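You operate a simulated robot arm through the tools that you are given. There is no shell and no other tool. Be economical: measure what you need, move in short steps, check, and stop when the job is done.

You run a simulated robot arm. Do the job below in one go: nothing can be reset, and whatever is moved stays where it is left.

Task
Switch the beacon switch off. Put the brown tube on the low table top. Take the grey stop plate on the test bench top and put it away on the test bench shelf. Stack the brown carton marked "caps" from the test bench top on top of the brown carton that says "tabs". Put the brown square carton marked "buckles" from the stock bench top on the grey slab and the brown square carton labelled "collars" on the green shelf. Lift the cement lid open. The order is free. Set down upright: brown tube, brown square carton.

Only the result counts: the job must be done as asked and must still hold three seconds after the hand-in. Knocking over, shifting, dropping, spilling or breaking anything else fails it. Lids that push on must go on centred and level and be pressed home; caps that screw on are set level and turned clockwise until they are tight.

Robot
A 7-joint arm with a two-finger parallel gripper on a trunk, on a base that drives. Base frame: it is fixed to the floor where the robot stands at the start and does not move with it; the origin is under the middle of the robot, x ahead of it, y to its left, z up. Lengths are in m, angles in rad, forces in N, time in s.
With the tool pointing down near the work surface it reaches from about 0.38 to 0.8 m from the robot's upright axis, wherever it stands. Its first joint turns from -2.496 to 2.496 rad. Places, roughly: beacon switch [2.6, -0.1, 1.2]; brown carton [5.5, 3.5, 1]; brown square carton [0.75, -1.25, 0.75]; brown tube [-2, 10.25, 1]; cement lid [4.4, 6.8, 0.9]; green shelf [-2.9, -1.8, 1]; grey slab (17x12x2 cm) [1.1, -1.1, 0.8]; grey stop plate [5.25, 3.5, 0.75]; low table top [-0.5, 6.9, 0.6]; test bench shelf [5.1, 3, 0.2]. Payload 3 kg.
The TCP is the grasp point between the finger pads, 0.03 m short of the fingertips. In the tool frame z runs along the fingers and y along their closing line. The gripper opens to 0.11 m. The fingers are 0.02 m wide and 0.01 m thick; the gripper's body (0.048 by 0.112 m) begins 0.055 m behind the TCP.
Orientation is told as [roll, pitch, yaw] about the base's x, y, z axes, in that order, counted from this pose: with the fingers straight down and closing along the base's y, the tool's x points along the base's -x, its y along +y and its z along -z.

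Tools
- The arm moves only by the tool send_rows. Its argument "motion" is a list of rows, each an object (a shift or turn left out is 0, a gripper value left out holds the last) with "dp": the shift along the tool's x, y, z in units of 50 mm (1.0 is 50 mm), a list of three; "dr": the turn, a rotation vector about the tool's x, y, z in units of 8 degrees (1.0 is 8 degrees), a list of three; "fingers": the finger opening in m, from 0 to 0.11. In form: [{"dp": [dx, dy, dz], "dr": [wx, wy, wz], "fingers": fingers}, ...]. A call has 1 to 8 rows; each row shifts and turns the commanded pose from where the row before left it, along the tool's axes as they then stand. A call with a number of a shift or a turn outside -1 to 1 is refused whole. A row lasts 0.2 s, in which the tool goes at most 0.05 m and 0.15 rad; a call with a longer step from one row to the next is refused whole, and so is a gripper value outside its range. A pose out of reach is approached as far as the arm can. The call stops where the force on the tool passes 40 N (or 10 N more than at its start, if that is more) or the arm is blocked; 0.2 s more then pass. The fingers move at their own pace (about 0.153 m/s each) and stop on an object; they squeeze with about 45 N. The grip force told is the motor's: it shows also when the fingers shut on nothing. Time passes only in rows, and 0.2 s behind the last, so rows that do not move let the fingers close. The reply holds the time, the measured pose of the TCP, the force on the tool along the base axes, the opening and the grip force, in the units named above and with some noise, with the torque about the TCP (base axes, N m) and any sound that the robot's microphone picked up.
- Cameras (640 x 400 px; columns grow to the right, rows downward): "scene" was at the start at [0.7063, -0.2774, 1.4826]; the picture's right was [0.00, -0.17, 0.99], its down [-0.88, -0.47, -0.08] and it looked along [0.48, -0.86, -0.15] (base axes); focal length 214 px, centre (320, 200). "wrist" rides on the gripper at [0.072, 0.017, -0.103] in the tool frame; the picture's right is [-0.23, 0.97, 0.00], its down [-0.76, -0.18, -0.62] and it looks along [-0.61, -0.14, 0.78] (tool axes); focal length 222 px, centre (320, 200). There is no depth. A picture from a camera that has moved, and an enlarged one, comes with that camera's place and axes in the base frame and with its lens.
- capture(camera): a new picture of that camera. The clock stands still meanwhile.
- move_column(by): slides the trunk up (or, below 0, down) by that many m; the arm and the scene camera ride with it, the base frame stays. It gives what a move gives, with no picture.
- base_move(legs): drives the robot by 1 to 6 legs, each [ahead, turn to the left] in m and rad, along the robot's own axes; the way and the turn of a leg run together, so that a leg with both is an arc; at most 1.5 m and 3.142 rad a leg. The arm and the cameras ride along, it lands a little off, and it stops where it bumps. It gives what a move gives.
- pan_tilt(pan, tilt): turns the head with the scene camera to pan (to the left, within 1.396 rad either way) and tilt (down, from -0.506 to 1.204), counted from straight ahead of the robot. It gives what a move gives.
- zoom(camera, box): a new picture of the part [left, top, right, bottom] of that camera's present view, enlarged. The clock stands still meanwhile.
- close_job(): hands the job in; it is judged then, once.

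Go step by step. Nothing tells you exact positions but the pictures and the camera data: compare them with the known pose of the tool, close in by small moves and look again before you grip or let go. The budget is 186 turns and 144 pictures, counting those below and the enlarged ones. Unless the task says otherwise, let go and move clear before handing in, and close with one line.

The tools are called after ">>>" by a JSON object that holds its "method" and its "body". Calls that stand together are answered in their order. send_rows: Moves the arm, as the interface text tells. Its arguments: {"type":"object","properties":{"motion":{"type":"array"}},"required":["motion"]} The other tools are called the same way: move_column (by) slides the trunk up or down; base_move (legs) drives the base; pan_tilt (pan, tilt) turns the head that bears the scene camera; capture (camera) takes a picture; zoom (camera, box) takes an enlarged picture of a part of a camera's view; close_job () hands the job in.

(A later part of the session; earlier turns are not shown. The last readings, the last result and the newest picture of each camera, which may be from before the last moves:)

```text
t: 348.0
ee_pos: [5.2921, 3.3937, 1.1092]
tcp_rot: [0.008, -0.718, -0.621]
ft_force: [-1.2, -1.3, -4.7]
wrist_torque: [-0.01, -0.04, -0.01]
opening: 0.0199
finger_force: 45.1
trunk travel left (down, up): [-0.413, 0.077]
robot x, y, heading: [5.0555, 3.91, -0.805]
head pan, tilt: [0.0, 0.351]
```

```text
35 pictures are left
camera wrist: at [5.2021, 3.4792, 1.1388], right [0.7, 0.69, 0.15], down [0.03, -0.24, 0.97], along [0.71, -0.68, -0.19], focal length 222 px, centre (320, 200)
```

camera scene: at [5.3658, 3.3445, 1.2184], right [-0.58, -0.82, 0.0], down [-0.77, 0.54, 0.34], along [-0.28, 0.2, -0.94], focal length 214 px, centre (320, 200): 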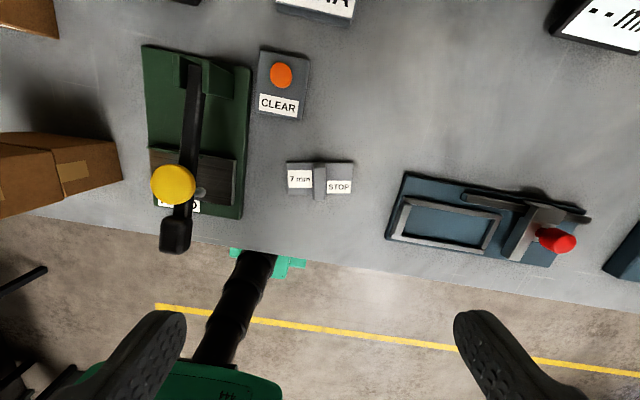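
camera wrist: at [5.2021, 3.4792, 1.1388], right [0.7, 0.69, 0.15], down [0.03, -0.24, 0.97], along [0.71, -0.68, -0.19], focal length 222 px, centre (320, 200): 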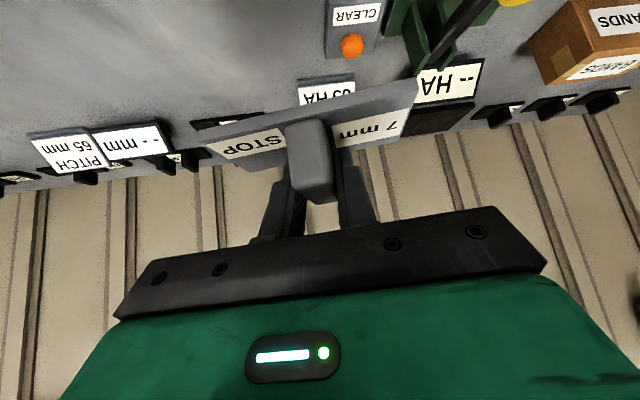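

The plate is held. I'll back away from the bench, lower the trunk, and look at the shelf underneath.

>>> {"method": "base_move", "body": {"legs": [[-0.6, 0]]}}

>>> {"method": "move_column", "body": {"by": -0.41}}

>>> {"method": "pan_tilt", "body": {"pan": 0, "tilt": -0.5}}

>>> {"method": "capture", "body": {"camera": "scene"}}

```text
t: 351.5
ee_pos: [4.8686, 3.8332, 1.1105]
tcp_rot: [0.005, -0.719, -0.62]
ft_force: [-0.9, 0.7, -5.2]
wrist_torque: [0.02, -0.03, -0.03]
opening: 0.02
finger_force: 45.6
trunk travel left (down, up): [-0.413, 0.077]
robot x, y, heading: [4.6293, 4.3497, -0.793]
head pan, tilt: [0.0, 0.351]
```

```text
refused: -0.41 is not a number from -0.4 to 0.4
```

```text
t: 352.6
ee_pos: [4.8675, 3.8334, 1.1092]
tcp_rot: [0.005, -0.72, -0.619]
ft_force: [0.5, 0.5, -4.5]
wrist_torque: [-0.01, 0.02, -0.02]
opening: 0.0195
finger_force: 45.4
trunk travel left (down, up): [-0.413, 0.077]
robot x, y, heading: [4.6306, 4.3472, -0.798]
head pan, tilt: [0.0, -0.499]
```

```text
34 pictures are left
camera scene: at [4.9265, 3.7926, 1.2552], right [-0.58, -0.82, 0.0], down [-0.28, 0.2, -0.94], along [0.77, -0.54, -0.35], focal length 214 px, centre (320, 200)
```

scene: 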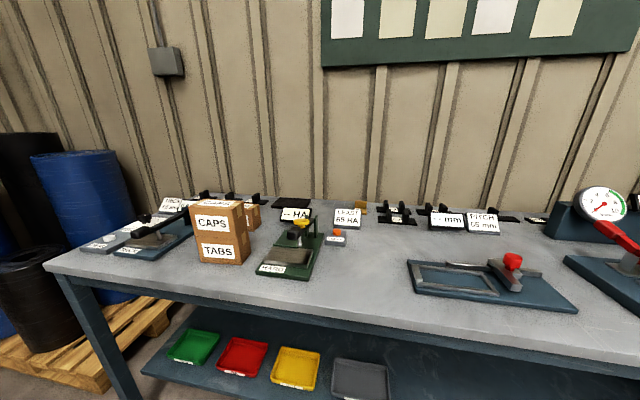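

>>> {"method": "move_column", "body": {"by": -0.4}}

>>> {"method": "capture", "body": {"camera": "scene"}}

```text
t: 356.5
ee_pos: [4.8679, 3.8346, 0.7099]
tcp_rot: [0.005, -0.718, -0.621]
ft_force: [-0.6, 0.2, -4.2]
wrist_torque: [0.01, 0.0, -0.03]
opening: 0.0199
finger_force: 44.8
trunk travel left (down, up): [-0.013, 0.477]
robot x, y, heading: [4.6272, 4.3492, -0.803]
head pan, tilt: [0.0, -0.499]
```

```text
33 pictures are left
camera scene: at [4.9264, 3.7928, 0.8554], right [-0.58, -0.82, 0.0], down [-0.28, 0.2, -0.94], along [0.77, -0.54, -0.35], focal length 214 px, centre (320, 200)
```

scene: 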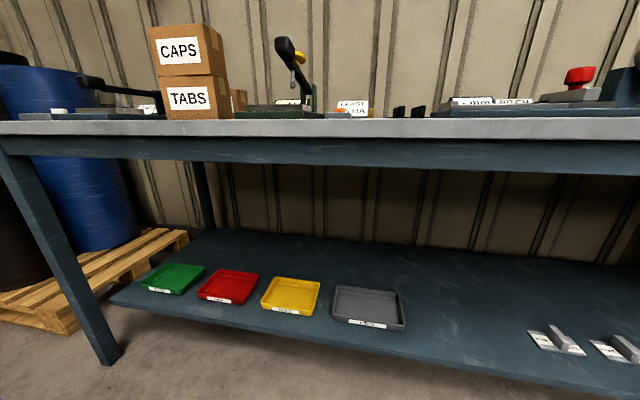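

The shelf is at z≈0.165, with its front edge at n≈1.31. Trays are on the left, two similar plates on the right, and the space between is free. I'll reposition in front of the free spot, staying back.

>>> {"method": "base_move", "body": {"legs": [[0, -1.256], [0.52, 0], [0, 1.274]]}}

>>> {"method": "send_rows", "body": {"motion": [{"dp": [0.4, 0, 0.45], "dr": [0.16, 0, 0.19]}, {"dp": [0.55, 0, 0.63], "dr": [0.16, 0, 0.19]}, {"dp": [0.55, 0, 0.63], "dr": [0.16, 0, 0.19]}, {"dp": [0.55, 0, 0.63], "dr": [0.16, 0, 0.19]}, {"dp": [0.55, 0, 0.63], "dr": [0.12, 0, 0.14]}, {"dp": [0.55, 0, 0.63]}, {"dp": [0.55, 0, 0.63]}, {"dp": [0.55, 0, 0.63]}]}}

```text
t: 366.0
ee_pos: [4.634, 3.3724, 0.7098]
tcp_rot: [0.005, -0.719, -0.595]
ft_force: [0.0, 0.0, -4.1]
wrist_torque: [-0.01, -0.01, 0.02]
opening: 0.0198
finger_force: 44.8
trunk travel left (down, up): [-0.013, 0.477]
robot x, y, heading: [4.3618, 3.8636, -0.777]
head pan, tilt: [0.0, -0.499]
```

```text
t: 367.8
ee_pos: [4.6363, 3.3745, 0.3858]
tcp_rot: [0.009, -0.719, -0.762]
ft_force: [0.1, 0.0, -4.5]
wrist_torque: [0.01, 0.0, -0.02]
opening: 0.0202
finger_force: 44.4
trunk travel left (down, up): [-0.013, 0.477]
robot x, y, heading: [4.3618, 3.8587, -0.778]
head pan, tilt: [0.0, -0.499]
```

>>> {"method": "send_rows", "body": {"motion": [{"dp": [0.5, 0, 0.576]}, {"dp": [0.5, 0, 0.576]}, {"dp": [0.4, 0, 0.46]}, {"dp": [-0.4, 0.53, 0.35]}, {"dp": [-0.4, 0.53, 0.35]}, {"dp": [-0.4, 0.53, 0.35]}, {}]}}

>>> {"method": "capture", "body": {"camera": "scene"}}

```text
t: 369.4
ee_pos: [4.7478, 3.3794, 0.2822]
tcp_rot: [0.01, -0.718, -0.76]
ft_force: [0.2, 0.2, -4.1]
wrist_torque: [0.01, -0.01, -0.02]
opening: 0.0199
finger_force: 44.9
trunk travel left (down, up): [-0.013, 0.477]
robot x, y, heading: [4.367, 3.8649, -0.782]
head pan, tilt: [0.0, -0.499]
```

```text
32 pictures are left
camera scene: at [4.7999, 3.3299, 0.426], right [-0.69, -0.73, -0.01], down [-0.25, 0.24, -0.94], along [0.68, -0.64, -0.35], focal length 214 px, centre (320, 200)
```

scene: 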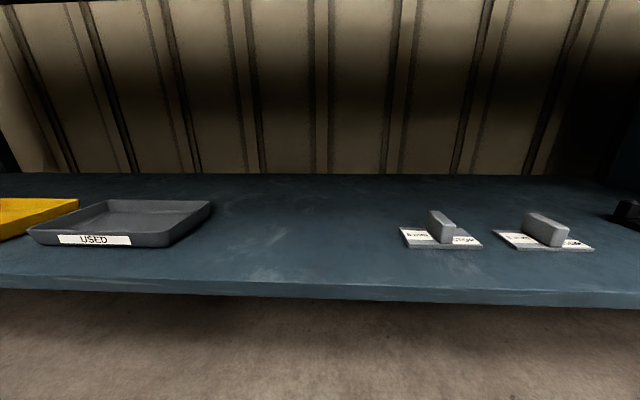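

The spot straight ahead is free. I'll drive the plate in over the shelf.

>>> {"method": "base_move", "body": {"legs": [[0.46, 0]]}}

>>> {"method": "capture", "body": {"camera": "wrist"}}

```text
t: 371.6
ee_pos: [5.0104, 3.118, 0.2754]
tcp_rot: [0.008, -0.716, -0.769]
ft_force: [-27.0, 35.5, 306.0]
wrist_torque: [-2.25, 0.72, -0.75]
opening: 0.0201
finger_force: 45.0
trunk travel left (down, up): [-0.013, 0.477]
robot x, y, heading: [4.6214, 3.6111, -0.773]
head pan, tilt: [0.0, -0.499]
stopped in leg 1: the robot was blocked; the commanded pose is now the measured one
```

```text
31 pictures are left
camera wrist: at [4.9339, 3.2154, 0.3046], right [0.8, 0.58, 0.16], down [-0.01, -0.25, 0.97], along [0.6, -0.77, -0.19], focal length 222 px, centre (320, 200)
```

wrist: 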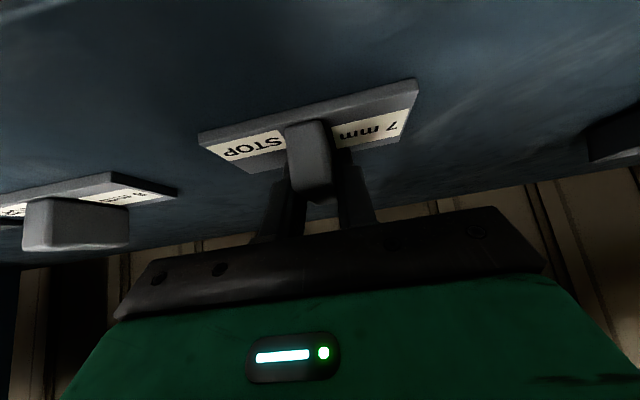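

The arm got jammed: a large force is pressing the plate down. I'll back off to relieve it, then use a more stretched posture.

>>> {"method": "base_move", "body": {"legs": [[-0.12, 0]]}}

>>> {"method": "capture", "body": {"camera": "wrist"}}

```text
t: 372.3
ee_pos: [5.0836, 3.0426, 0.2736]
tcp_rot: [0.01, -0.852, -0.787]
ft_force: [-12.2, -26.5, 256.5]
wrist_torque: [-4.62, 0.53, 0.48]
opening: 0.0202
finger_force: 45.2
trunk travel left (down, up): [-0.013, 0.477]
robot x, y, heading: [4.6208, 3.6091, -0.777]
head pan, tilt: [0.0, -0.499]
stopped in leg 1: the force on the tool passed its limit at 342 N (the readings are from after the stop); the commanded pose is now the measured one
```

```text
30 pictures are left
camera wrist: at [5.0053, 3.1438, 0.286], right [0.79, 0.59, 0.18], down [-0.11, -0.15, 0.98], along [0.6, -0.8, -0.06], focal length 222 px, centre (320, 200)
```

wrist: 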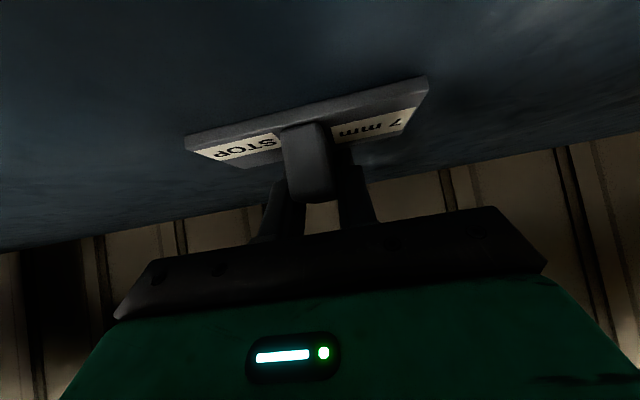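

The plate is now pressed on the shelf at about the target spot. I'll ease the pressure upward before releasing.

>>> {"method": "send_rows", "body": {"motion": [{"dp": [-0.1, 0, -0.09]}, {"dp": [-0.1, 0, -0.09]}]}}

```text
t: 372.5
ee_pos: [5.2013, 2.9249, 0.272]
tcp_rot: [0.003, -0.948, -0.805]
ft_force: [40.2, -46.3, 178.3]
wrist_torque: [-5.06, -1.26, -1.11]
opening: 0.0202
finger_force: 44.0
trunk travel left (down, up): [-0.013, 0.477]
robot x, y, heading: [4.6187, 3.6046, -0.778]
head pan, tilt: [0.0, -0.499]
stopped in row 1: the force on the tool passed its limit at 283 N (the readings are from after the stop); the commanded pose is now the measured one
```

The arm is wedging outward, so it's best to release the plate here on the shelf. I'll open the fingers.

>>> {"method": "send_rows", "body": {"motion": [{"fingers": 0.07}, {}]}}

>>> {"method": "capture", "body": {"camera": "wrist"}}

```text
t: 372.8
ee_pos: [5.2, 2.9199, 0.2693]
tcp_rot: [-0.045, -1.016, -0.723]
ft_force: [30.7, -40.4, 126.2]
wrist_torque: [4.5, 6.25, 1.04]
opening: 0.07
finger_force: 0.2
trunk travel left (down, up): [-0.013, 0.477]
robot x, y, heading: [4.6195, 3.6083, -0.777]
head pan, tilt: [0.0, -0.499]
stopped in row 1: the force on the tool passed its limit at 319 N (the readings are from after the stop); the commanded pose is now the measured one
```

```text
29 pictures are left
camera wrist: at [5.1201, 3.0207, 0.2612], right [0.76, 0.62, 0.17], down [-0.2, -0.02, 0.98], along [0.62, -0.78, 0.11], focal length 222 px, centre (320, 200)
```

wrist: 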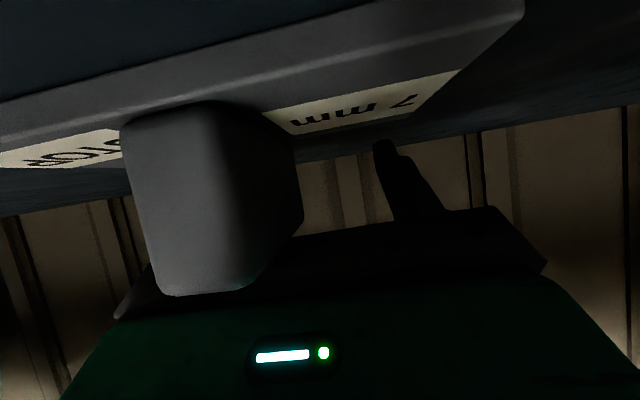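

>>> {"method": "base_move", "body": {"legs": [[-0.1, 0]]}}

>>> {"method": "base_move", "body": {"legs": [[-0.15, 0]]}}

>>> {"method": "capture", "body": {"camera": "wrist"}}

```text
t: 374.2
ee_pos: [5.1116, 3.0104, 0.271]
tcp_rot: [-0.035, -0.995, -0.734]
ft_force: [2.6, -3.6, 21.5]
wrist_torque: [0.83, 1.04, 0.1]
opening: 0.07
finger_force: 0.1
trunk travel left (down, up): [-0.013, 0.477]
robot x, y, heading: [4.5498, 3.6703, -0.773]
head pan, tilt: [0.0, -0.499]
stopped in leg 1: the force on the tool passed its limit at 149 N (the readings are from after the stop); the commanded pose is now the measured one
```

```text
t: 375.6
ee_pos: [5.0048, 3.1054, 0.2711]
tcp_rot: [-0.075, -0.978, -0.711]
ft_force: [-0.9, -0.7, 1.2]
wrist_torque: [0.01, 0.02, -0.01]
opening: 0.0701
finger_force: 0.1
trunk travel left (down, up): [-0.013, 0.477]
robot x, y, heading: [4.4541, 3.7695, -0.774]
head pan, tilt: [0.0, -0.499]
stopped in leg 1: the robot was blocked; the commanded pose is now the measured one
```

```text
28 pictures are left
camera wrist: at [4.9268, 3.2062, 0.2659], right [0.78, 0.61, 0.15], down [-0.16, -0.03, 0.99], along [0.61, -0.79, 0.07], focal length 222 px, centre (320, 200)
```

wrist: 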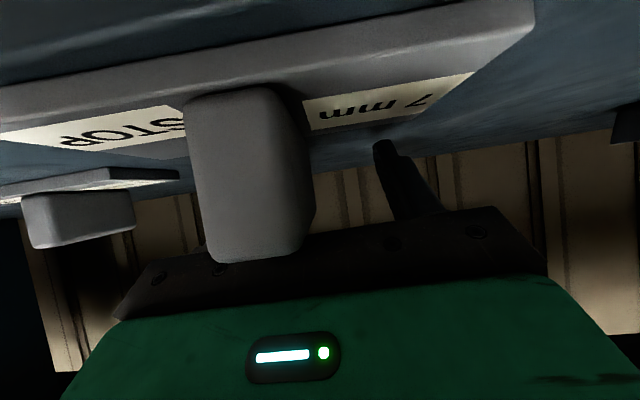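

The plate was dragged back and now sits near the shelf's front edge, with its fin between the fingers near the palm. Forces are free now. I'll grip the fin again.

>>> {"method": "send_rows", "body": {"motion": [{"fingers": 0.0}, {}, {}]}}

>>> {"method": "send_rows", "body": {"motion": [{"dp": [-0.08, 0, -0.055]}, {"dp": [-0.16, 0, -0.11]}, {"dp": [-0.16, 0, -0.11]}, {}]}}

>>> {"method": "capture", "body": {"camera": "wrist"}}

```text
t: 376.4
ee_pos: [5.0055, 3.1053, 0.2709]
tcp_rot: [-0.076, -0.979, -0.709]
ft_force: [-0.1, -3.0, 3.1]
wrist_torque: [-0.04, -0.09, 0.06]
opening: 0.0195
finger_force: 44.6
trunk travel left (down, up): [-0.013, 0.477]
robot x, y, heading: [4.453, 3.772, -0.771]
head pan, tilt: [0.0, -0.499]
```

```text
t: 377.4
ee_pos: [5.0071, 3.1076, 0.2939]
tcp_rot: [-0.075, -0.978, -0.708]
ft_force: [-0.4, -0.2, -4.6]
wrist_torque: [-0.16, -0.16, 0.0]
opening: 0.0198
finger_force: 45.4
trunk travel left (down, up): [-0.013, 0.477]
robot x, y, heading: [4.4541, 3.7689, -0.771]
head pan, tilt: [0.0, -0.499]
```

```text
27 pictures are left
camera wrist: at [4.9285, 3.2078, 0.2899], right [0.77, 0.61, 0.15], down [-0.16, -0.03, 0.99], along [0.61, -0.79, 0.07], focal length 222 px, centre (320, 200)
```

wrist: 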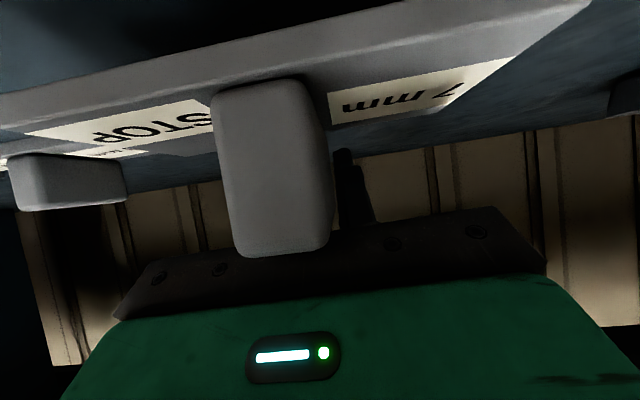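

The plate is held again and lifted. I'll raise it a little more and ease in with small base steps.

>>> {"method": "send_rows", "body": {"motion": [{"dp": [-0.3, 0, -0.2]}, {"dp": [-0.3, 0, -0.2]}, {}]}}

>>> {"method": "base_move", "body": {"legs": [[0.07, 0]]}}

>>> {"method": "base_move", "body": {"legs": [[0.07, 0]]}}

```text
t: 378.2
ee_pos: [5.0084, 3.1082, 0.3296]
tcp_rot: [-0.076, -0.978, -0.711]
ft_force: [-0.5, -0.7, -4.9]
wrist_torque: [-0.21, -0.18, 0.0]
opening: 0.0194
finger_force: 44.9
trunk travel left (down, up): [-0.013, 0.477]
robot x, y, heading: [4.4552, 3.767, -0.768]
head pan, tilt: [0.0, -0.499]
```

```text
t: 379.2
ee_pos: [5.0579, 3.0618, 0.3311]
tcp_rot: [-0.076, -0.975, -0.707]
ft_force: [-0.6, 0.0, -4.7]
wrist_torque: [-0.19, -0.17, -0.03]
opening: 0.0193
finger_force: 44.9
trunk travel left (down, up): [-0.013, 0.477]
robot x, y, heading: [4.5035, 3.7202, -0.771]
head pan, tilt: [0.0, -0.499]
```

```text
t: 380.2
ee_pos: [5.1068, 3.0122, 0.3298]
tcp_rot: [-0.076, -0.977, -0.71]
ft_force: [0.9, -0.1, -4.4]
wrist_torque: [-0.14, -0.18, 0.0]
opening: 0.0193
finger_force: 45.1
trunk travel left (down, up): [-0.013, 0.477]
robot x, y, heading: [4.5522, 3.6716, -0.775]
head pan, tilt: [0.0, -0.499]
```

>>> {"method": "send_rows", "body": {"motion": [{"dp": [0.2, 0, 0.13]}, {"dp": [0.33, 0, 0.22]}, {"dp": [0.25, 0, 0.17]}, {"dp": [0.06, 0, 0.04]}, {"dp": [0.04, 0, 0.03]}, {"dp": [0.04, 0, 0.03]}]}}

>>> {"method": "send_rows", "body": {"motion": [{"dp": [0.04, 0, 0.03]}, {"dp": [0.04, 0, 0.03]}]}}

```text
t: 381.6
ee_pos: [5.1048, 3.0095, 0.276]
tcp_rot: [-0.074, -0.978, -0.708]
ft_force: [-0.1, -0.2, -4.6]
wrist_torque: [-0.19, -0.17, 0.02]
opening: 0.0195
finger_force: 45.1
trunk travel left (down, up): [-0.013, 0.477]
robot x, y, heading: [4.5505, 3.671, -0.772]
head pan, tilt: [0.0, -0.499]
```

```text
t: 382.2
ee_pos: [5.1062, 3.0098, 0.2707]
tcp_rot: [-0.074, -0.98, -0.708]
ft_force: [0.4, 0.6, -3.9]
wrist_torque: [-0.11, -0.22, -0.03]
opening: 0.0195
finger_force: 45.3
trunk travel left (down, up): [-0.013, 0.477]
robot x, y, heading: [4.5531, 3.6716, -0.772]
head pan, tilt: [0.0, -0.499]
```

>>> {"method": "send_rows", "body": {"motion": [{"dp": [0.05, 0, 0.03]}, {"fingers": 0.08}, {}, {"dp": [-0.2, 0, -0.13]}, {"dp": [-0.5, 0, -0.33]}, {"dp": [-0.6, 0, -0.4]}, {"dp": [-0.4, 0, -0.27]}]}}

>>> {"method": "capture", "body": {"camera": "wrist"}}

```text
t: 383.9
ee_pos: [5.1075, 3.0145, 0.3709]
tcp_rot: [-0.075, -0.975, -0.71]
ft_force: [0.3, 0.5, 0.1]
wrist_torque: [0.0, 0.0, 0.03]
opening: 0.0798
finger_force: 0.0
trunk travel left (down, up): [-0.013, 0.477]
robot x, y, heading: [4.553, 3.6728, -0.771]
head pan, tilt: [0.0, -0.499]
```

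```text
26 pictures are left
camera wrist: at [5.0287, 3.1146, 0.3653], right [0.78, 0.61, 0.15], down [-0.16, -0.03, 0.99], along [0.61, -0.79, 0.07], focal length 222 px, centre (320, 200)
```

wrist: 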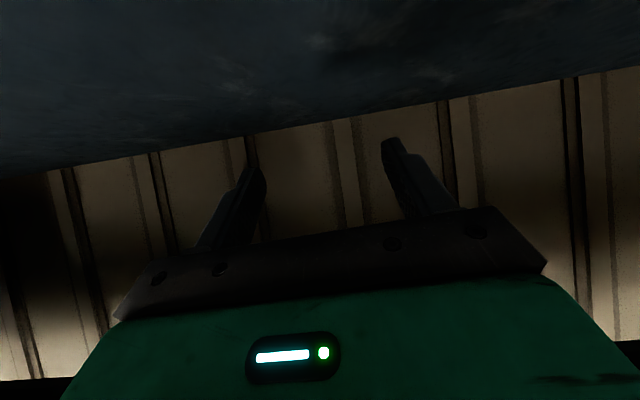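

Released and lifted clear. I'll back out and verify.

>>> {"method": "base_move", "body": {"legs": [[-0.25, 0], [-0.3, 0]]}}

>>> {"method": "capture", "body": {"camera": "scene"}}

```text
t: 387.3
ee_pos: [4.7139, 3.3956, 0.3712]
tcp_rot: [-0.076, -0.979, -0.713]
ft_force: [0.6, 0.0, -0.5]
wrist_torque: [-0.02, -0.02, 0.0]
opening: 0.0796
finger_force: 0.1
trunk travel left (down, up): [-0.013, 0.477]
robot x, y, heading: [4.1574, 4.0551, -0.771]
head pan, tilt: [0.0, -0.499]
```

```text
25 pictures are left
camera scene: at [4.7413, 3.3801, 0.5288], right [-0.7, -0.71, 0.04], down [-0.09, 0.03, -0.99], along [0.71, -0.7, -0.09], focal length 214 px, centre (320, 200)
```

scene: 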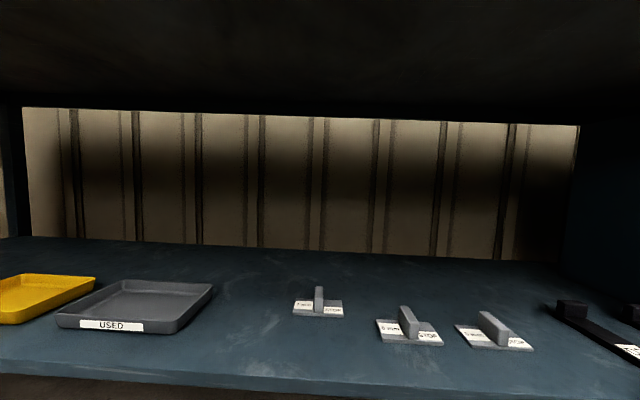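

The stop plate rests on the shelf. Next is the cement lid: I'll raise the trunk and turn north to look.

>>> {"method": "move_column", "body": {"by": 0.4}}

>>> {"method": "send_rows", "body": {"motion": [{"dp": [-0.5, 0, -0.5], "dr": [0, 0.6, 0]}, {"dp": [-0.5, 0, -0.6], "dr": [0, 0.6, 0]}, {"dp": [-0.5, 0, -0.6], "dr": [0, 0.6, 0]}, {"dp": [-0.5, 0, -0.6]}, {"dp": [-0.5, 0, -0.6]}, {"dp": [-0.5, 0, -0.6]}, {"dp": [-0.5, 0, -0.6]}]}}

>>> {"method": "base_move", "body": {"legs": [[0, 1.2], [0, 1.15]]}}

>>> {"method": "capture", "body": {"camera": "scene"}}

```text
t: 391.1
ee_pos: [4.7142, 3.3951, 0.7704]
tcp_rot: [-0.076, -0.98, -0.711]
ft_force: [-0.7, -0.6, 0.2]
wrist_torque: [-0.03, 0.02, -0.02]
opening: 0.0798
finger_force: 0.1
trunk travel left (down, up): [-0.413, 0.077]
robot x, y, heading: [4.1633, 4.0596, -0.77]
head pan, tilt: [0.0, -0.499]
```

```text
t: 392.7
ee_pos: [4.7016, 3.4201, 1.0392]
tcp_rot: [-0.056, -0.726, -0.739]
ft_force: [0.9, -0.9, 0.4]
wrist_torque: [0.03, -0.01, 0.02]
opening: 0.0802
finger_force: 0.1
trunk travel left (down, up): [-0.413, 0.077]
robot x, y, heading: [4.1566, 4.0568, -0.773]
head pan, tilt: [0.0, -0.499]
```

```text
t: 396.5
ee_pos: [4.9407, 4.3629, 1.041]
tcp_rot: [-0.06, -0.731, 0.504]
ft_force: [-0.8, 2.0, -0.1]
wrist_torque: [-0.11, -0.04, -0.08]
opening: 0.0801
finger_force: 0.1
trunk travel left (down, up): [-0.413, 0.077]
robot x, y, heading: [4.1908, 4.0004, 0.46]
head pan, tilt: [0.0, -0.499]
stopped in leg 2: the robot was blocked; the commanded pose is now the measured one
```

```text
24 pictures are left
camera scene: at [5.0016, 4.4013, 1.1869], right [0.45, -0.89, 0.05], down [-0.28, -0.19, -0.94], along [0.85, 0.41, -0.33], focal length 214 px, centre (320, 200)
```

scene: 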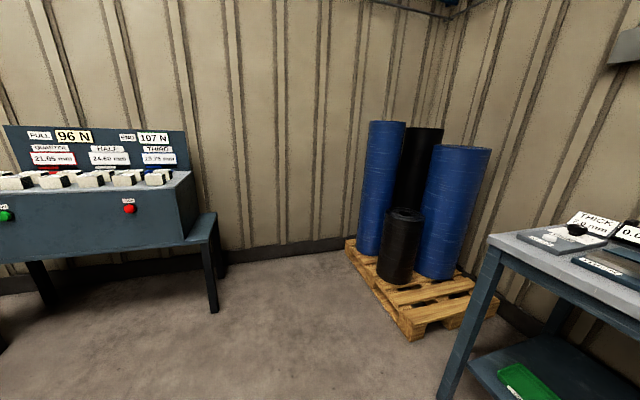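

I bumped something while turning. I'll move forward a bit into the open area and turn there.

>>> {"method": "base_move", "body": {"legs": [[0.25, 0], [0, 1.15]]}}

>>> {"method": "capture", "body": {"camera": "scene"}}

```text
t: 400.9
ee_pos: [4.4726, 4.9445, 1.0424]
tcp_rot: [-0.059, -0.73, 1.553]
ft_force: [-1.4, -0.1, 0.2]
wrist_torque: [0.0, -0.13, -0.06]
opening: 0.0801
finger_force: 0.0
trunk travel left (down, up): [-0.413, 0.077]
robot x, y, heading: [4.4576, 4.1056, 1.551]
head pan, tilt: [0.0, -0.499]
stopped in leg 2: the robot was blocked; the commanded pose is now the measured one
```

```text
23 pictures are left
camera scene: at [4.4703, 5.0153, 1.187], right [1.0, -0.06, 0.04], down [0.02, -0.34, -0.94], along [0.07, 0.94, -0.33], focal length 214 px, centre (320, 200)
```

scene: 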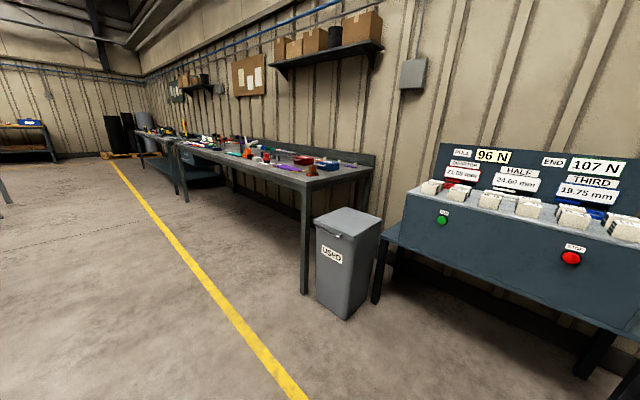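

>>> {"method": "zoom", "body": {"camera": "scene", "box": [190, 120, 390, 300]}}

```text
2.22 times, centred on (290, 210) of scene
camera zoom: at [4.4703, 5.0153, 1.187], right [1.0, -0.06, 0.04], down [0.02, -0.34, -0.94], along [0.07, 0.94, -0.33], focal length 477 px, centre (387, 178)
```

zoom: 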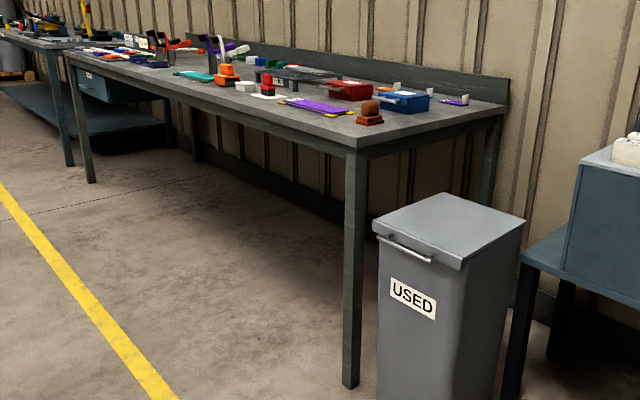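

The bench ahead holds several boxes; the red one at about (4.45,6.70) matches the cement spot. I'll raise the hand and drive round to face it.

>>> {"method": "send_rows", "body": {"motion": [{"dp": [-0.2, 0, -0.8]}, {"dp": [0.1, 0, -0.9]}, {"dp": [0.3, 0, -0.9]}, {"dp": [0.3, 0, -0.9]}, {"dp": [0.3, 0, -0.9]}]}}

>>> {"method": "base_move", "body": {"legs": [[0.85, 0], [0, 0.63], [0.85, 0], [0, -1.39]]}}

>>> {"method": "pan_tilt", "body": {"pan": 0, "tilt": -0.2}}

>>> {"method": "capture", "body": {"camera": "scene"}}

```text
t: 402.1
ee_pos: [4.4576, 4.7649, 1.1784]
tcp_rot: [-0.058, -0.731, 1.555]
ft_force: [-0.1, 0.6, 0.9]
wrist_torque: [0.02, 0.0, 0.0]
opening: 0.08
finger_force: 0.1
trunk travel left (down, up): [-0.413, 0.077]
robot x, y, heading: [4.4581, 4.1052, 1.548]
head pan, tilt: [0.0, -0.499]
```

```text
t: 416.0
ee_pos: [4.4454, 6.1429, 1.1773]
tcp_rot: [-0.058, -0.73, 0.79]
ft_force: [-0.2, 0.9, 0.1]
wrist_torque: [-0.02, -0.01, -0.06]
opening: 0.0801
finger_force: 0.0
trunk travel left (down, up): [-0.413, 0.077]
robot x, y, heading: [3.951, 5.7061, 0.795]
head pan, tilt: [0.0, -0.499]
```

```text
t: 416.8
ee_pos: [4.443, 6.1442, 1.1786]
tcp_rot: [-0.059, -0.729, 0.793]
ft_force: [-1.3, 0.6, -0.3]
wrist_torque: [-0.05, -0.04, -0.03]
opening: 0.0803
finger_force: 0.1
trunk travel left (down, up): [-0.413, 0.077]
robot x, y, heading: [3.9515, 5.7081, 0.795]
head pan, tilt: [0.0, -0.201]
```

```text
21 pictures are left
camera scene: at [4.4866, 6.1917, 1.297], right [0.68, -0.73, 0.04], down [-0.41, -0.43, -0.8], along [0.6, 0.53, -0.6], focal length 214 px, centre (320, 200)
```

scene: 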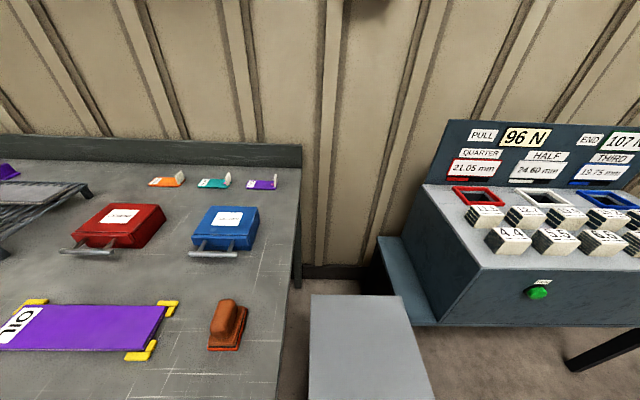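

>>> {"method": "zoom", "body": {"camera": "scene", "box": [50, 180, 290, 300]}}

```text
2.67 times, centred on (170, 240) of scene
camera zoom: at [4.4866, 6.1917, 1.297], right [0.68, -0.73, 0.04], down [-0.41, -0.43, -0.8], along [0.6, 0.53, -0.6], focal length 572 px, centre (720, 93)
```

zoom: 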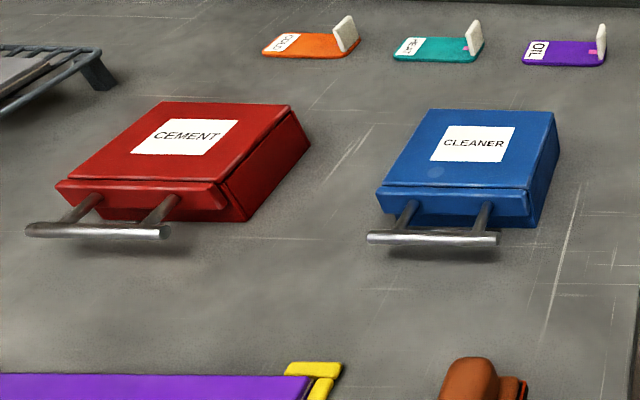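

CEMENT is the red box with a bar handle in front, hinged at the rear. The bar is at about (4.383,6.745,0.91), hinge radius about 0.14 m. I'll reposition squarely in front of it, level the hand and turn it to close across the bar.

>>> {"method": "base_move", "body": {"legs": [[0, 1.24], [0.377, 0], [0, -1.25], [0.25, 0]]}}

>>> {"method": "send_rows", "body": {"motion": [{"dr": [0, 0.9, 0]}, {"dr": [0, 0.9, 0]}, {"dr": [0, 0.9, 0]}, {"dr": [0, 0.9, 0]}, {"dr": [0, 0.9, 0]}, {"dr": [0.4, 0.72, 0]}, {"dr": [0, 0, -1]}, {"dr": [0, 0, -1]}]}}

>>> {"method": "send_rows", "body": {"motion": [{"dr": [0, 0, -1]}, {"dr": [0, 0, -1]}, {"dr": [0, 0, -1]}, {"dr": [0, 0, -1]}, {"dr": [0, 0, -1]}, {"dr": [0, 0, -1]}, {"dr": [0, 0, -1]}, {"dr": [0, 0, -1]}]}}

>>> {"method": "send_rows", "body": {"motion": [{"dr": [0, 0, -1], "fingers": 0.03}, {"dr": [0, 0, -0.2]}, {}]}}

>>> {"method": "pan_tilt", "body": {"pan": -0.4, "tilt": 0.4}}

>>> {"method": "capture", "body": {"camera": "scene"}}

```text
t: 427.0
ee_pos: [4.4811, 6.6278, 1.1773]
tcp_rot: [-0.059, -0.729, 0.745]
ft_force: [-0.3, -0.6, -0.5]
wrist_torque: [0.05, 0.0, 0.03]
opening: 0.08
finger_force: 0.0
trunk travel left (down, up): [-0.413, 0.077]
robot x, y, heading: [3.9623, 6.2187, 0.75]
head pan, tilt: [0.0, -0.201]
```

```text
t: 428.8
ee_pos: [4.4809, 6.627, 1.1784]
tcp_rot: [-0.096, 0.028, 0.983]
ft_force: [-0.8, -0.4, 0.5]
wrist_torque: [-0.01, -0.01, -0.03]
opening: 0.0799
finger_force: 0.1
trunk travel left (down, up): [-0.413, 0.077]
robot x, y, heading: [3.9641, 6.2204, 0.745]
head pan, tilt: [0.0, -0.201]
```

```text
t: 430.6
ee_pos: [4.4794, 6.6266, 1.179]
tcp_rot: [-0.018, 0.097, 2.101]
ft_force: [0.0, -0.7, -0.3]
wrist_torque: [0.02, -0.01, -0.01]
opening: 0.0801
finger_force: 0.1
trunk travel left (down, up): [-0.413, 0.077]
robot x, y, heading: [3.961, 6.2195, 0.746]
head pan, tilt: [0.0, -0.201]
```

```text
t: 431.4
ee_pos: [4.4809, 6.627, 1.1776]
tcp_rot: [-0.001, 0.098, 2.266]
ft_force: [0.0, 0.5, 0.7]
wrist_torque: [-0.01, 0.01, -0.01]
opening: 0.0301
finger_force: 0.1
trunk travel left (down, up): [-0.413, 0.077]
robot x, y, heading: [3.962, 6.2204, 0.745]
head pan, tilt: [0.0, -0.201]
```

```text
t: 432.4
ee_pos: [4.4807, 6.6284, 1.1781]
tcp_rot: [-0.003, 0.1, 2.267]
ft_force: [-0.5, -0.1, 0.3]
wrist_torque: [-0.02, 0.02, 0.0]
opening: 0.0299
finger_force: 0.2
trunk travel left (down, up): [-0.413, 0.077]
robot x, y, heading: [3.9612, 6.2178, 0.751]
head pan, tilt: [-0.4, 0.4]
```

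```text
19 pictures are left
camera scene: at [4.4596, 6.7108, 1.2147], right [0.68, 0.62, 0.39], down [0.45, -0.77, 0.45], along [0.58, -0.13, -0.81], focal length 214 px, centre (320, 200)
```

scene: 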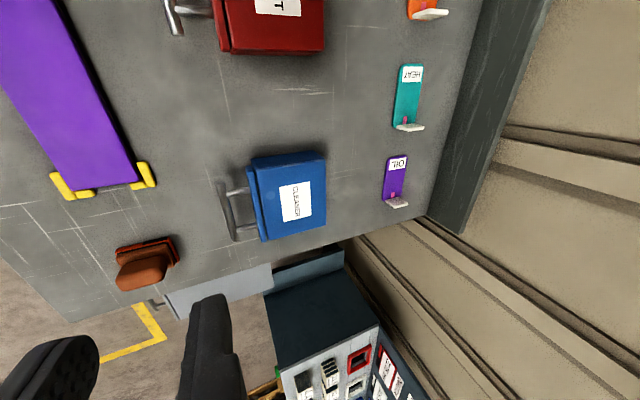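

I'll straighten the tool, then move above the cement handle bar.

>>> {"method": "send_rows", "body": {"motion": [{"dr": [0, -0.72, -0.3]}, {"dr": [0, 0, -0.34]}, {"dp": [-0.8, -0.08, 0]}, {"dp": [-0.8, -0.08, 0]}, {"dp": [-0.8, -0.08, 0.2]}, {"dp": [-0.8, -0.08, 0.5]}, {"dp": [0, 0, 0.9]}, {"dp": [0, 0, 0.9]}]}}

>>> {"method": "pan_tilt", "body": {"pan": 0, "tilt": 0.5}}

>>> {"method": "capture", "body": {"camera": "scene"}}

```text
t: 434.2
ee_pos: [4.3776, 6.7498, 1.0541]
tcp_rot: [-0.001, -0.002, 2.357]
ft_force: [-0.4, -0.3, 0.0]
wrist_torque: [-0.03, -0.03, -0.01]
opening: 0.03
finger_force: 0.0
trunk travel left (down, up): [-0.413, 0.077]
robot x, y, heading: [3.9615, 6.2214, 0.745]
head pan, tilt: [-0.4, 0.4]
```

```text
t: 435.0
ee_pos: [4.3773, 6.7512, 1.0541]
tcp_rot: [-0.001, -0.001, 2.357]
ft_force: [-0.8, -0.8, -0.1]
wrist_torque: [0.0, -0.02, 0.01]
opening: 0.0299
finger_force: 0.0
trunk travel left (down, up): [-0.413, 0.077]
robot x, y, heading: [3.9641, 6.2223, 0.748]
head pan, tilt: [0.0, 0.499]
```

```text
18 pictures are left
camera scene: at [4.3335, 6.7963, 1.0912], right [0.71, 0.71, 0.0], down [0.62, -0.62, 0.48], along [0.34, -0.34, -0.88], focal length 214 px, centre (320, 200)
```

scene: 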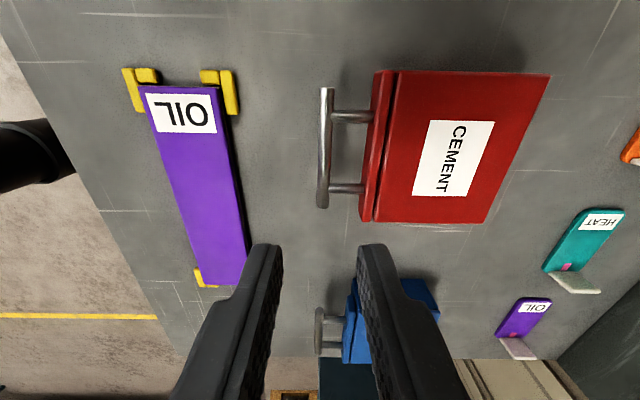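

The bar lies right below the finger gap. I'll make a small correction, descend and close on it.

>>> {"method": "send_rows", "body": {"motion": [{"dp": [-0.22, -0.09, 0.5]}, {"dp": [0, 0, 0.8]}, {"dp": [0, 0, 0.8]}, {"dp": [0, 0, 0.3]}, {"dp": [0, 0, 0.1]}, {}]}}

>>> {"method": "capture", "body": {"camera": "scene"}}

```text
t: 436.4
ee_pos: [4.3744, 6.7613, 0.9284]
tcp_rot: [0.0, -0.002, 2.358]
ft_force: [0.3, -0.7, -0.9]
wrist_torque: [0.0, 0.01, 0.0]
opening: 0.03
finger_force: 0.1
trunk travel left (down, up): [-0.413, 0.077]
robot x, y, heading: [3.9582, 6.217, 0.743]
head pan, tilt: [0.0, 0.499]
```

```text
17 pictures are left
camera scene: at [4.3294, 6.8084, 0.9663], right [0.71, 0.71, 0.0], down [0.62, -0.62, 0.48], along [0.34, -0.34, -0.88], focal length 214 px, centre (320, 200)
```

scene: 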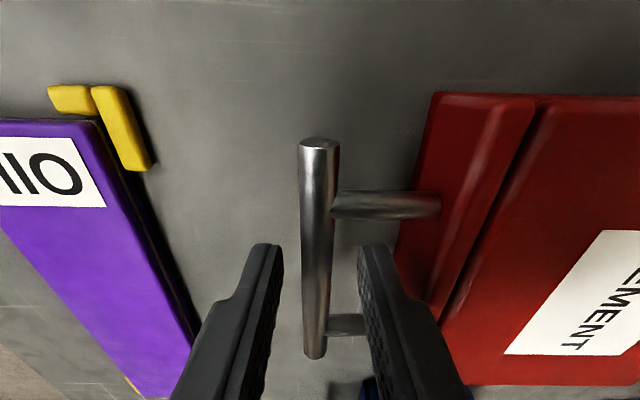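

The fingers straddle the bar. Closing on it.

>>> {"method": "send_rows", "body": {"motion": [{"fingers": 0.0}, {}, {}]}}

>>> {"method": "send_rows", "body": {"motion": [{"dp": [0, 0, -0.2], "dr": [0.5, 0, 0]}, {"dp": [0, 0, -0.2], "dr": [0.5, 0, 0]}]}}

```text
t: 437.2
ee_pos: [4.3731, 6.7605, 0.9282]
tcp_rot: [0.002, -0.002, 2.357]
ft_force: [-8.8, -8.9, -2.4]
wrist_torque: [-0.21, 0.28, -0.87]
opening: 0.0116
finger_force: 45.2
trunk travel left (down, up): [-0.413, 0.077]
robot x, y, heading: [3.9595, 6.2176, 0.746]
head pan, tilt: [0.0, 0.499]
```

```text
t: 438.0
ee_pos: [4.3712, 6.7589, 0.9465]
tcp_rot: [-0.133, 0.0, 2.356]
ft_force: [-11.6, -10.2, -0.9]
wrist_torque: [-0.2, 0.49, -0.89]
opening: 0.0116
finger_force: 45.0
trunk travel left (down, up): [-0.413, 0.077]
robot x, y, heading: [3.9614, 6.2186, 0.752]
head pan, tilt: [0.0, 0.499]
stopped in row 2: the force on the tool passed its limit at 41 N (the readings are from after the stop); the commanded pose is now the measured one
```

The lid is rising. I'll continue along the arc.

>>> {"method": "send_rows", "body": {"motion": [{"dp": [0, 0.03, -0.12], "dr": [0.3, 0, 0]}, {"dp": [0, 0.01, -0.16], "dr": [0.4, 0, 0]}, {"dp": [0, 0.01, -0.16], "dr": [0.4, 0, 0]}, {"dp": [0, 0.01, -0.16], "dr": [0.4, 0, 0]}, {"dp": [0, 0.01, -0.16], "dr": [0.4, 0, 0]}, {"dp": [0, 0.01, -0.16], "dr": [0.4, 0, 0]}, {"dp": [0, 0.01, -0.16], "dr": [0.4, 0, 0]}, {"dp": [0, 0.01, -0.16], "dr": [0.4, 0, 0]}]}}

```text
t: 439.1
ee_pos: [4.3694, 6.7585, 0.9815]
tcp_rot: [-0.377, -0.005, 2.356]
ft_force: [16.3, 11.7, -5.8]
wrist_torque: [1.16, 0.52, -0.53]
opening: 0.0116
finger_force: 45.2
trunk travel left (down, up): [-0.413, 0.077]
robot x, y, heading: [3.9602, 6.2181, 0.752]
head pan, tilt: [0.0, 0.499]
stopped in row 5: the force on the tool passed its limit at 49 N (the readings are from after the stop); the commanded pose is now the measured one
```

The lid needs the hand to travel forward as it rises. I'll correct forward and follow the true arc with a fixed hand, letting the bar turn in the grip.

>>> {"method": "send_rows", "body": {"motion": [{"dp": [0, -0.1, 0.04]}, {"dp": [0, -0.1, 0.04]}, {"dp": [0, -0.165, -0.152]}, {"dp": [0, -0.165, -0.152]}, {"dp": [0, -0.183, -0.122]}, {"dp": [0, -0.183, -0.122]}, {"dp": [0, -0.199, -0.093]}, {"dp": [0, -0.199, -0.093]}]}}

```text
t: 439.8
ee_pos: [4.3696, 6.7584, 0.9805]
tcp_rot: [-0.357, -0.001, 2.354]
ft_force: [-16.0, -12.5, 4.3]
wrist_torque: [-0.74, 0.22, -1.0]
opening: 0.0115
finger_force: 44.8
trunk travel left (down, up): [-0.413, 0.077]
robot x, y, heading: [3.964, 6.2211, 0.75]
head pan, tilt: [0.0, 0.499]
stopped in row 3: the force on the tool passed its limit at 46 N (the readings are from after the stop); the commanded pose is now the measured one
```

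The rear finger is probably touching the lid because of the forward tilt. I'll rotate the hand back to vertical around the bar, then continue the arc.

>>> {"method": "send_rows", "body": {"motion": [{"dp": [0, -0.02, 0.01], "dr": [-0.5, 0, 0]}, {"dp": [0, -0.025, 0.01], "dr": [-0.5, 0, 0]}, {"dp": [0, -0.025, 0], "dr": [-0.5, 0, 0]}, {"dp": [0, -0.025, 0], "dr": [-0.5, 0, 0]}, {"dp": [0, -0.025, 0], "dr": [-0.5, 0, 0]}]}}

>>> {"method": "capture", "body": {"camera": "scene"}}

```text
t: 441.0
ee_pos: [4.3762, 6.7642, 0.9814]
tcp_rot: [-0.007, 0.001, 2.357]
ft_force: [-7.3, -9.7, 1.3]
wrist_torque: [0.06, 0.67, -0.96]
opening: 0.0114
finger_force: 44.8
trunk travel left (down, up): [-0.413, 0.077]
robot x, y, heading: [3.9603, 6.2232, 0.747]
head pan, tilt: [0.0, 0.499]
```

```text
16 pictures are left
camera scene: at [4.3315, 6.8105, 1.0189], right [0.71, 0.71, 0.01], down [0.62, -0.62, 0.48], along [0.34, -0.33, -0.88], focal length 214 px, centre (320, 200)
```

scene: 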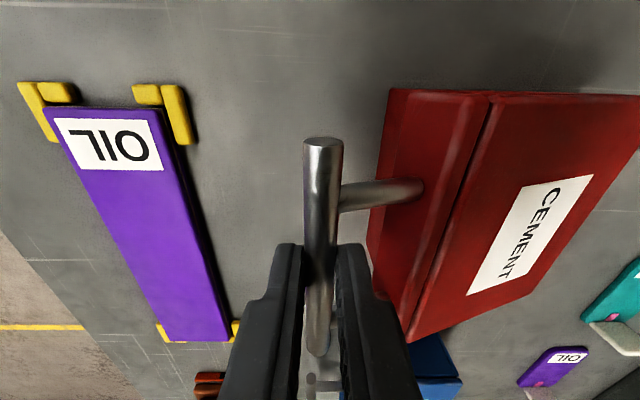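

The lid is following. I'll continue along the arc with the hand vertical.

>>> {"method": "send_rows", "body": {"motion": [{"dp": [0, -0.055, -0.25]}, {"dp": [0, -0.055, -0.25]}, {"dp": [0, -0.1, -0.197]}, {"dp": [0, -0.1, -0.197]}, {"dp": [0, -0.13, -0.18]}, {"dp": [0, -0.13, -0.18]}, {"dp": [0, -0.155, -0.159]}, {"dp": [0, -0.155, -0.159]}]}}

>>> {"method": "send_rows", "body": {"motion": [{"dp": [0, -0.177, -0.133]}, {"dp": [0, -0.177, -0.133]}, {"dp": [0, -0.195, -0.106]}, {"dp": [0, -0.195, -0.106]}, {"dp": [0, -0.209, -0.075]}, {"dp": [0, -0.209, -0.075]}, {"dp": [0, -0.218, -0.043]}, {"dp": [0, -0.218, -0.043]}]}}

```text
t: 442.8
ee_pos: [4.4092, 6.7971, 1.0599]
tcp_rot: [-0.012, 0.0, 2.355]
ft_force: [11.2, -7.2, -2.7]
wrist_torque: [-0.52, -0.73, -0.94]
opening: 0.0116
finger_force: 44.8
trunk travel left (down, up): [-0.413, 0.077]
robot x, y, heading: [3.9615, 6.2179, 0.748]
head pan, tilt: [0.0, 0.499]
```

```text
t: 444.6
ee_pos: [4.448, 6.8364, 1.0919]
tcp_rot: [-0.01, -0.001, 2.355]
ft_force: [3.1, -9.4, 12.1]
wrist_torque: [0.38, 0.38, -0.89]
opening: 0.0119
finger_force: 44.7
out of reach, approached as far as the arm can: row 7, 8
trunk travel left (down, up): [-0.413, 0.077]
robot x, y, heading: [3.9588, 6.219, 0.753]
head pan, tilt: [0.0, 0.499]
```

The arm is at its reach limit with the lid about 70° open. I'll drive the base forward slowly to carry the bar over the top.

>>> {"method": "base_move", "body": {"legs": [[0.05, 0]]}}

>>> {"method": "base_move", "body": {"legs": [[0.05, 0]]}}

>>> {"method": "capture", "body": {"camera": "scene"}}

```text
t: 445.5
ee_pos: [4.4832, 6.8714, 1.0905]
tcp_rot: [-0.01, 0.001, 2.357]
ft_force: [-3.1, 3.1, 16.3]
wrist_torque: [0.57, 0.42, -0.92]
opening: 0.0114
finger_force: 44.9
trunk travel left (down, up): [-0.413, 0.077]
robot x, y, heading: [3.9964, 6.2541, 0.751]
head pan, tilt: [0.0, 0.499]
```

```text
t: 446.4
ee_pos: [4.499, 6.8866, 1.0904]
tcp_rot: [0.008, -0.002, 2.356]
ft_force: [-5.3, -2.9, -4.7]
wrist_torque: [0.13, 0.3, -0.88]
opening: 0.0118
finger_force: 44.9
trunk travel left (down, up): [-0.413, 0.077]
robot x, y, heading: [4.0155, 6.2706, 0.748]
head pan, tilt: [0.0, 0.499]
stopped in leg 1: the force on the tool passed its limit at 85 N (the readings are from after the stop); the commanded pose is now the measured one
```

```text
15 pictures are left
camera scene: at [4.4547, 6.9324, 1.1281], right [0.71, 0.71, -0.01], down [0.62, -0.62, 0.48], along [0.33, -0.34, -0.88], focal length 214 px, centre (320, 200)
```

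scene: 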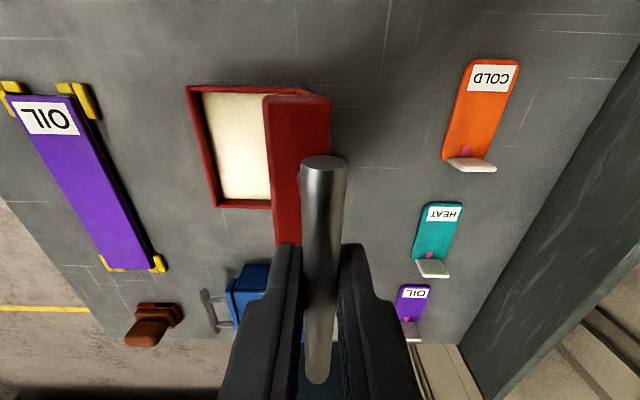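

The lid is past vertical and at its stop. I'll release the bar and rise straight up.

>>> {"method": "send_rows", "body": {"motion": [{"fingers": 0.04}, {}, {"dp": [0, 0, -0.3]}, {"dp": [0, 0, -0.5]}, {"dp": [0, 0.3, -0.5]}, {"dp": [0, 0.5, -0.5]}]}}

>>> {"method": "capture", "body": {"camera": "scene"}}

```text
t: 447.8
ee_pos: [4.4622, 6.8464, 1.1726]
tcp_rot: [0.007, 0.001, 2.36]
ft_force: [-0.2, 0.5, -0.9]
wrist_torque: [-0.03, 0.02, 0.02]
opening: 0.0401
finger_force: 0.1
out of reach, approached as far as the arm can: row 3, 4
trunk travel left (down, up): [-0.413, 0.077]
robot x, y, heading: [4.0172, 6.2712, 0.751]
head pan, tilt: [0.0, 0.499]
```

```text
14 pictures are left
camera scene: at [4.4189, 6.8922, 1.2112], right [0.71, 0.71, -0.01], down [0.62, -0.62, 0.48], along [0.33, -0.34, -0.88], focal length 214 px, centre (320, 200)
```

scene: 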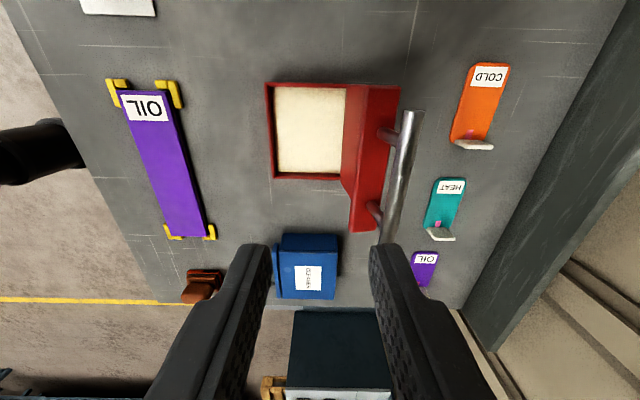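

The cement lid stays open. Now for the brown tube: I'll back out and drive north-west along the aisle.

>>> {"method": "base_move", "body": {"legs": [[-0.7, 0], [0, 1.605], [1.5, 0], [1.5, 0], [1.5, 0], [0.8, 0]]}}

>>> {"method": "pan_tilt", "body": {"pan": -1.2, "tilt": 0.2}}

>>> {"method": "capture", "body": {"camera": "scene"}}

```text
t: 455.9
ee_pos: [2.8949, 6.1974, 1.176]
tcp_rot: [0.002, -0.003, -2.293]
ft_force: [1.6, 2.2, -0.5]
wrist_torque: [-0.17, 0.1, -0.02]
opening: 0.0401
finger_force: 0.1
trunk travel left (down, up): [-0.413, 0.077]
robot x, y, heading: [3.5533, 5.8484, 2.345]
head pan, tilt: [0.0, 0.499]
stopped in leg 2: the robot was blocked; the commanded pose is now the measured one
```

```text
t: 457.3
ee_pos: [2.8942, 6.1936, 1.1739]
tcp_rot: [0.004, -0.001, -2.285]
ft_force: [0.4, 0.7, 0.6]
wrist_torque: [0.03, 0.02, 0.01]
opening: 0.0402
finger_force: 0.0
trunk travel left (down, up): [-0.413, 0.077]
robot x, y, heading: [3.5532, 5.8437, 2.342]
head pan, tilt: [-1.201, 0.201]
```

```text
13 pictures are left
camera scene: at [2.7684, 6.1826, 1.2696], right [-0.28, 0.24, 0.93], down [0.78, 0.62, 0.07], along [-0.56, 0.75, -0.36], focal length 214 px, centre (320, 200)
```

scene: 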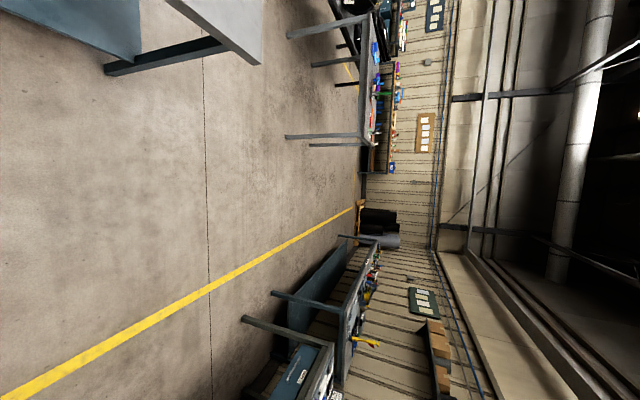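

>>> {"method": "base_move", "body": {"legs": [[1.5, 0.02], [1.5, 0], [1.5, 0], [0.8, 0], [0, 0.5]]}}

>>> {"method": "capture", "body": {"camera": "scene"}}

```text
t: 484.0
ee_pos: [-0.7781, 9.7179, 1.1744]
tcp_rot: [0.005, -0.002, -1.829]
ft_force: [-0.3, 0.0, -0.1]
wrist_torque: [0.0, 0.04, 0.02]
opening: 0.0402
finger_force: 0.2
trunk travel left (down, up): [-0.413, 0.077]
robot x, y, heading: [-0.0262, 9.7215, 2.804]
head pan, tilt: [-1.201, 0.201]
```

```text
12 pictures are left
camera scene: at [-0.8856, 9.6534, 1.2686], right [-0.35, 0.09, 0.93], down [0.43, 0.9, 0.07], along [-0.83, 0.43, -0.36], focal length 214 px, centre (320, 200)
```

scene: 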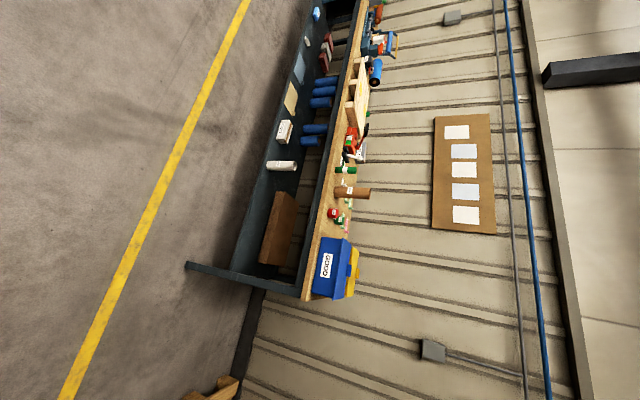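

I see the brown tube standing on the bench, at about (-2.02,10.18). I'll drive to stand in front of it.

>>> {"method": "base_move", "body": {"legs": [[0, 0.427], [1.4, 0], [0, -0.875]]}}

>>> {"method": "pan_tilt", "body": {"pan": -0.5, "tilt": 0.2}}

>>> {"method": "capture", "body": {"camera": "scene"}}

```text
t: 484.6
ee_pos: [-0.8213, 9.745, 1.1647]
tcp_rot: [-0.167, 0.061, -1.754]
ft_force: [-0.3, -0.8, 0.7]
wrist_torque: [0.12, 0.04, 0.0]
opening: 0.0399
finger_force: 0.1
trunk travel left (down, up): [-0.413, 0.077]
robot x, y, heading: [-0.0232, 9.7191, 2.801]
head pan, tilt: [-1.201, 0.201]
stopped in leg 1: the force on the tool passed its limit at 109 N (the readings are from after the stop); the commanded pose is now the measured one
```

```text
t: 485.7
ee_pos: [-0.822, 9.7476, 1.1634]
tcp_rot: [-0.164, 0.064, -1.753]
ft_force: [-0.2, -0.1, 0.3]
wrist_torque: [-0.01, -0.01, -0.01]
opening: 0.0397
finger_force: 0.1
trunk travel left (down, up): [-0.413, 0.077]
robot x, y, heading: [-0.0227, 9.7223, 2.805]
head pan, tilt: [-0.499, 0.201]
```

```text
11 pictures are left
camera scene: at [-0.8744, 9.6611, 1.2114], right [-0.78, 0.1, 0.62], down [0.3, 0.93, 0.22], along [-0.55, 0.35, -0.76], focal length 214 px, centre (320, 200)
```

scene: 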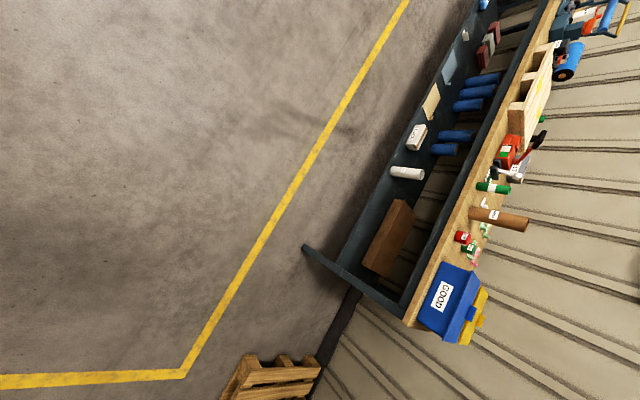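

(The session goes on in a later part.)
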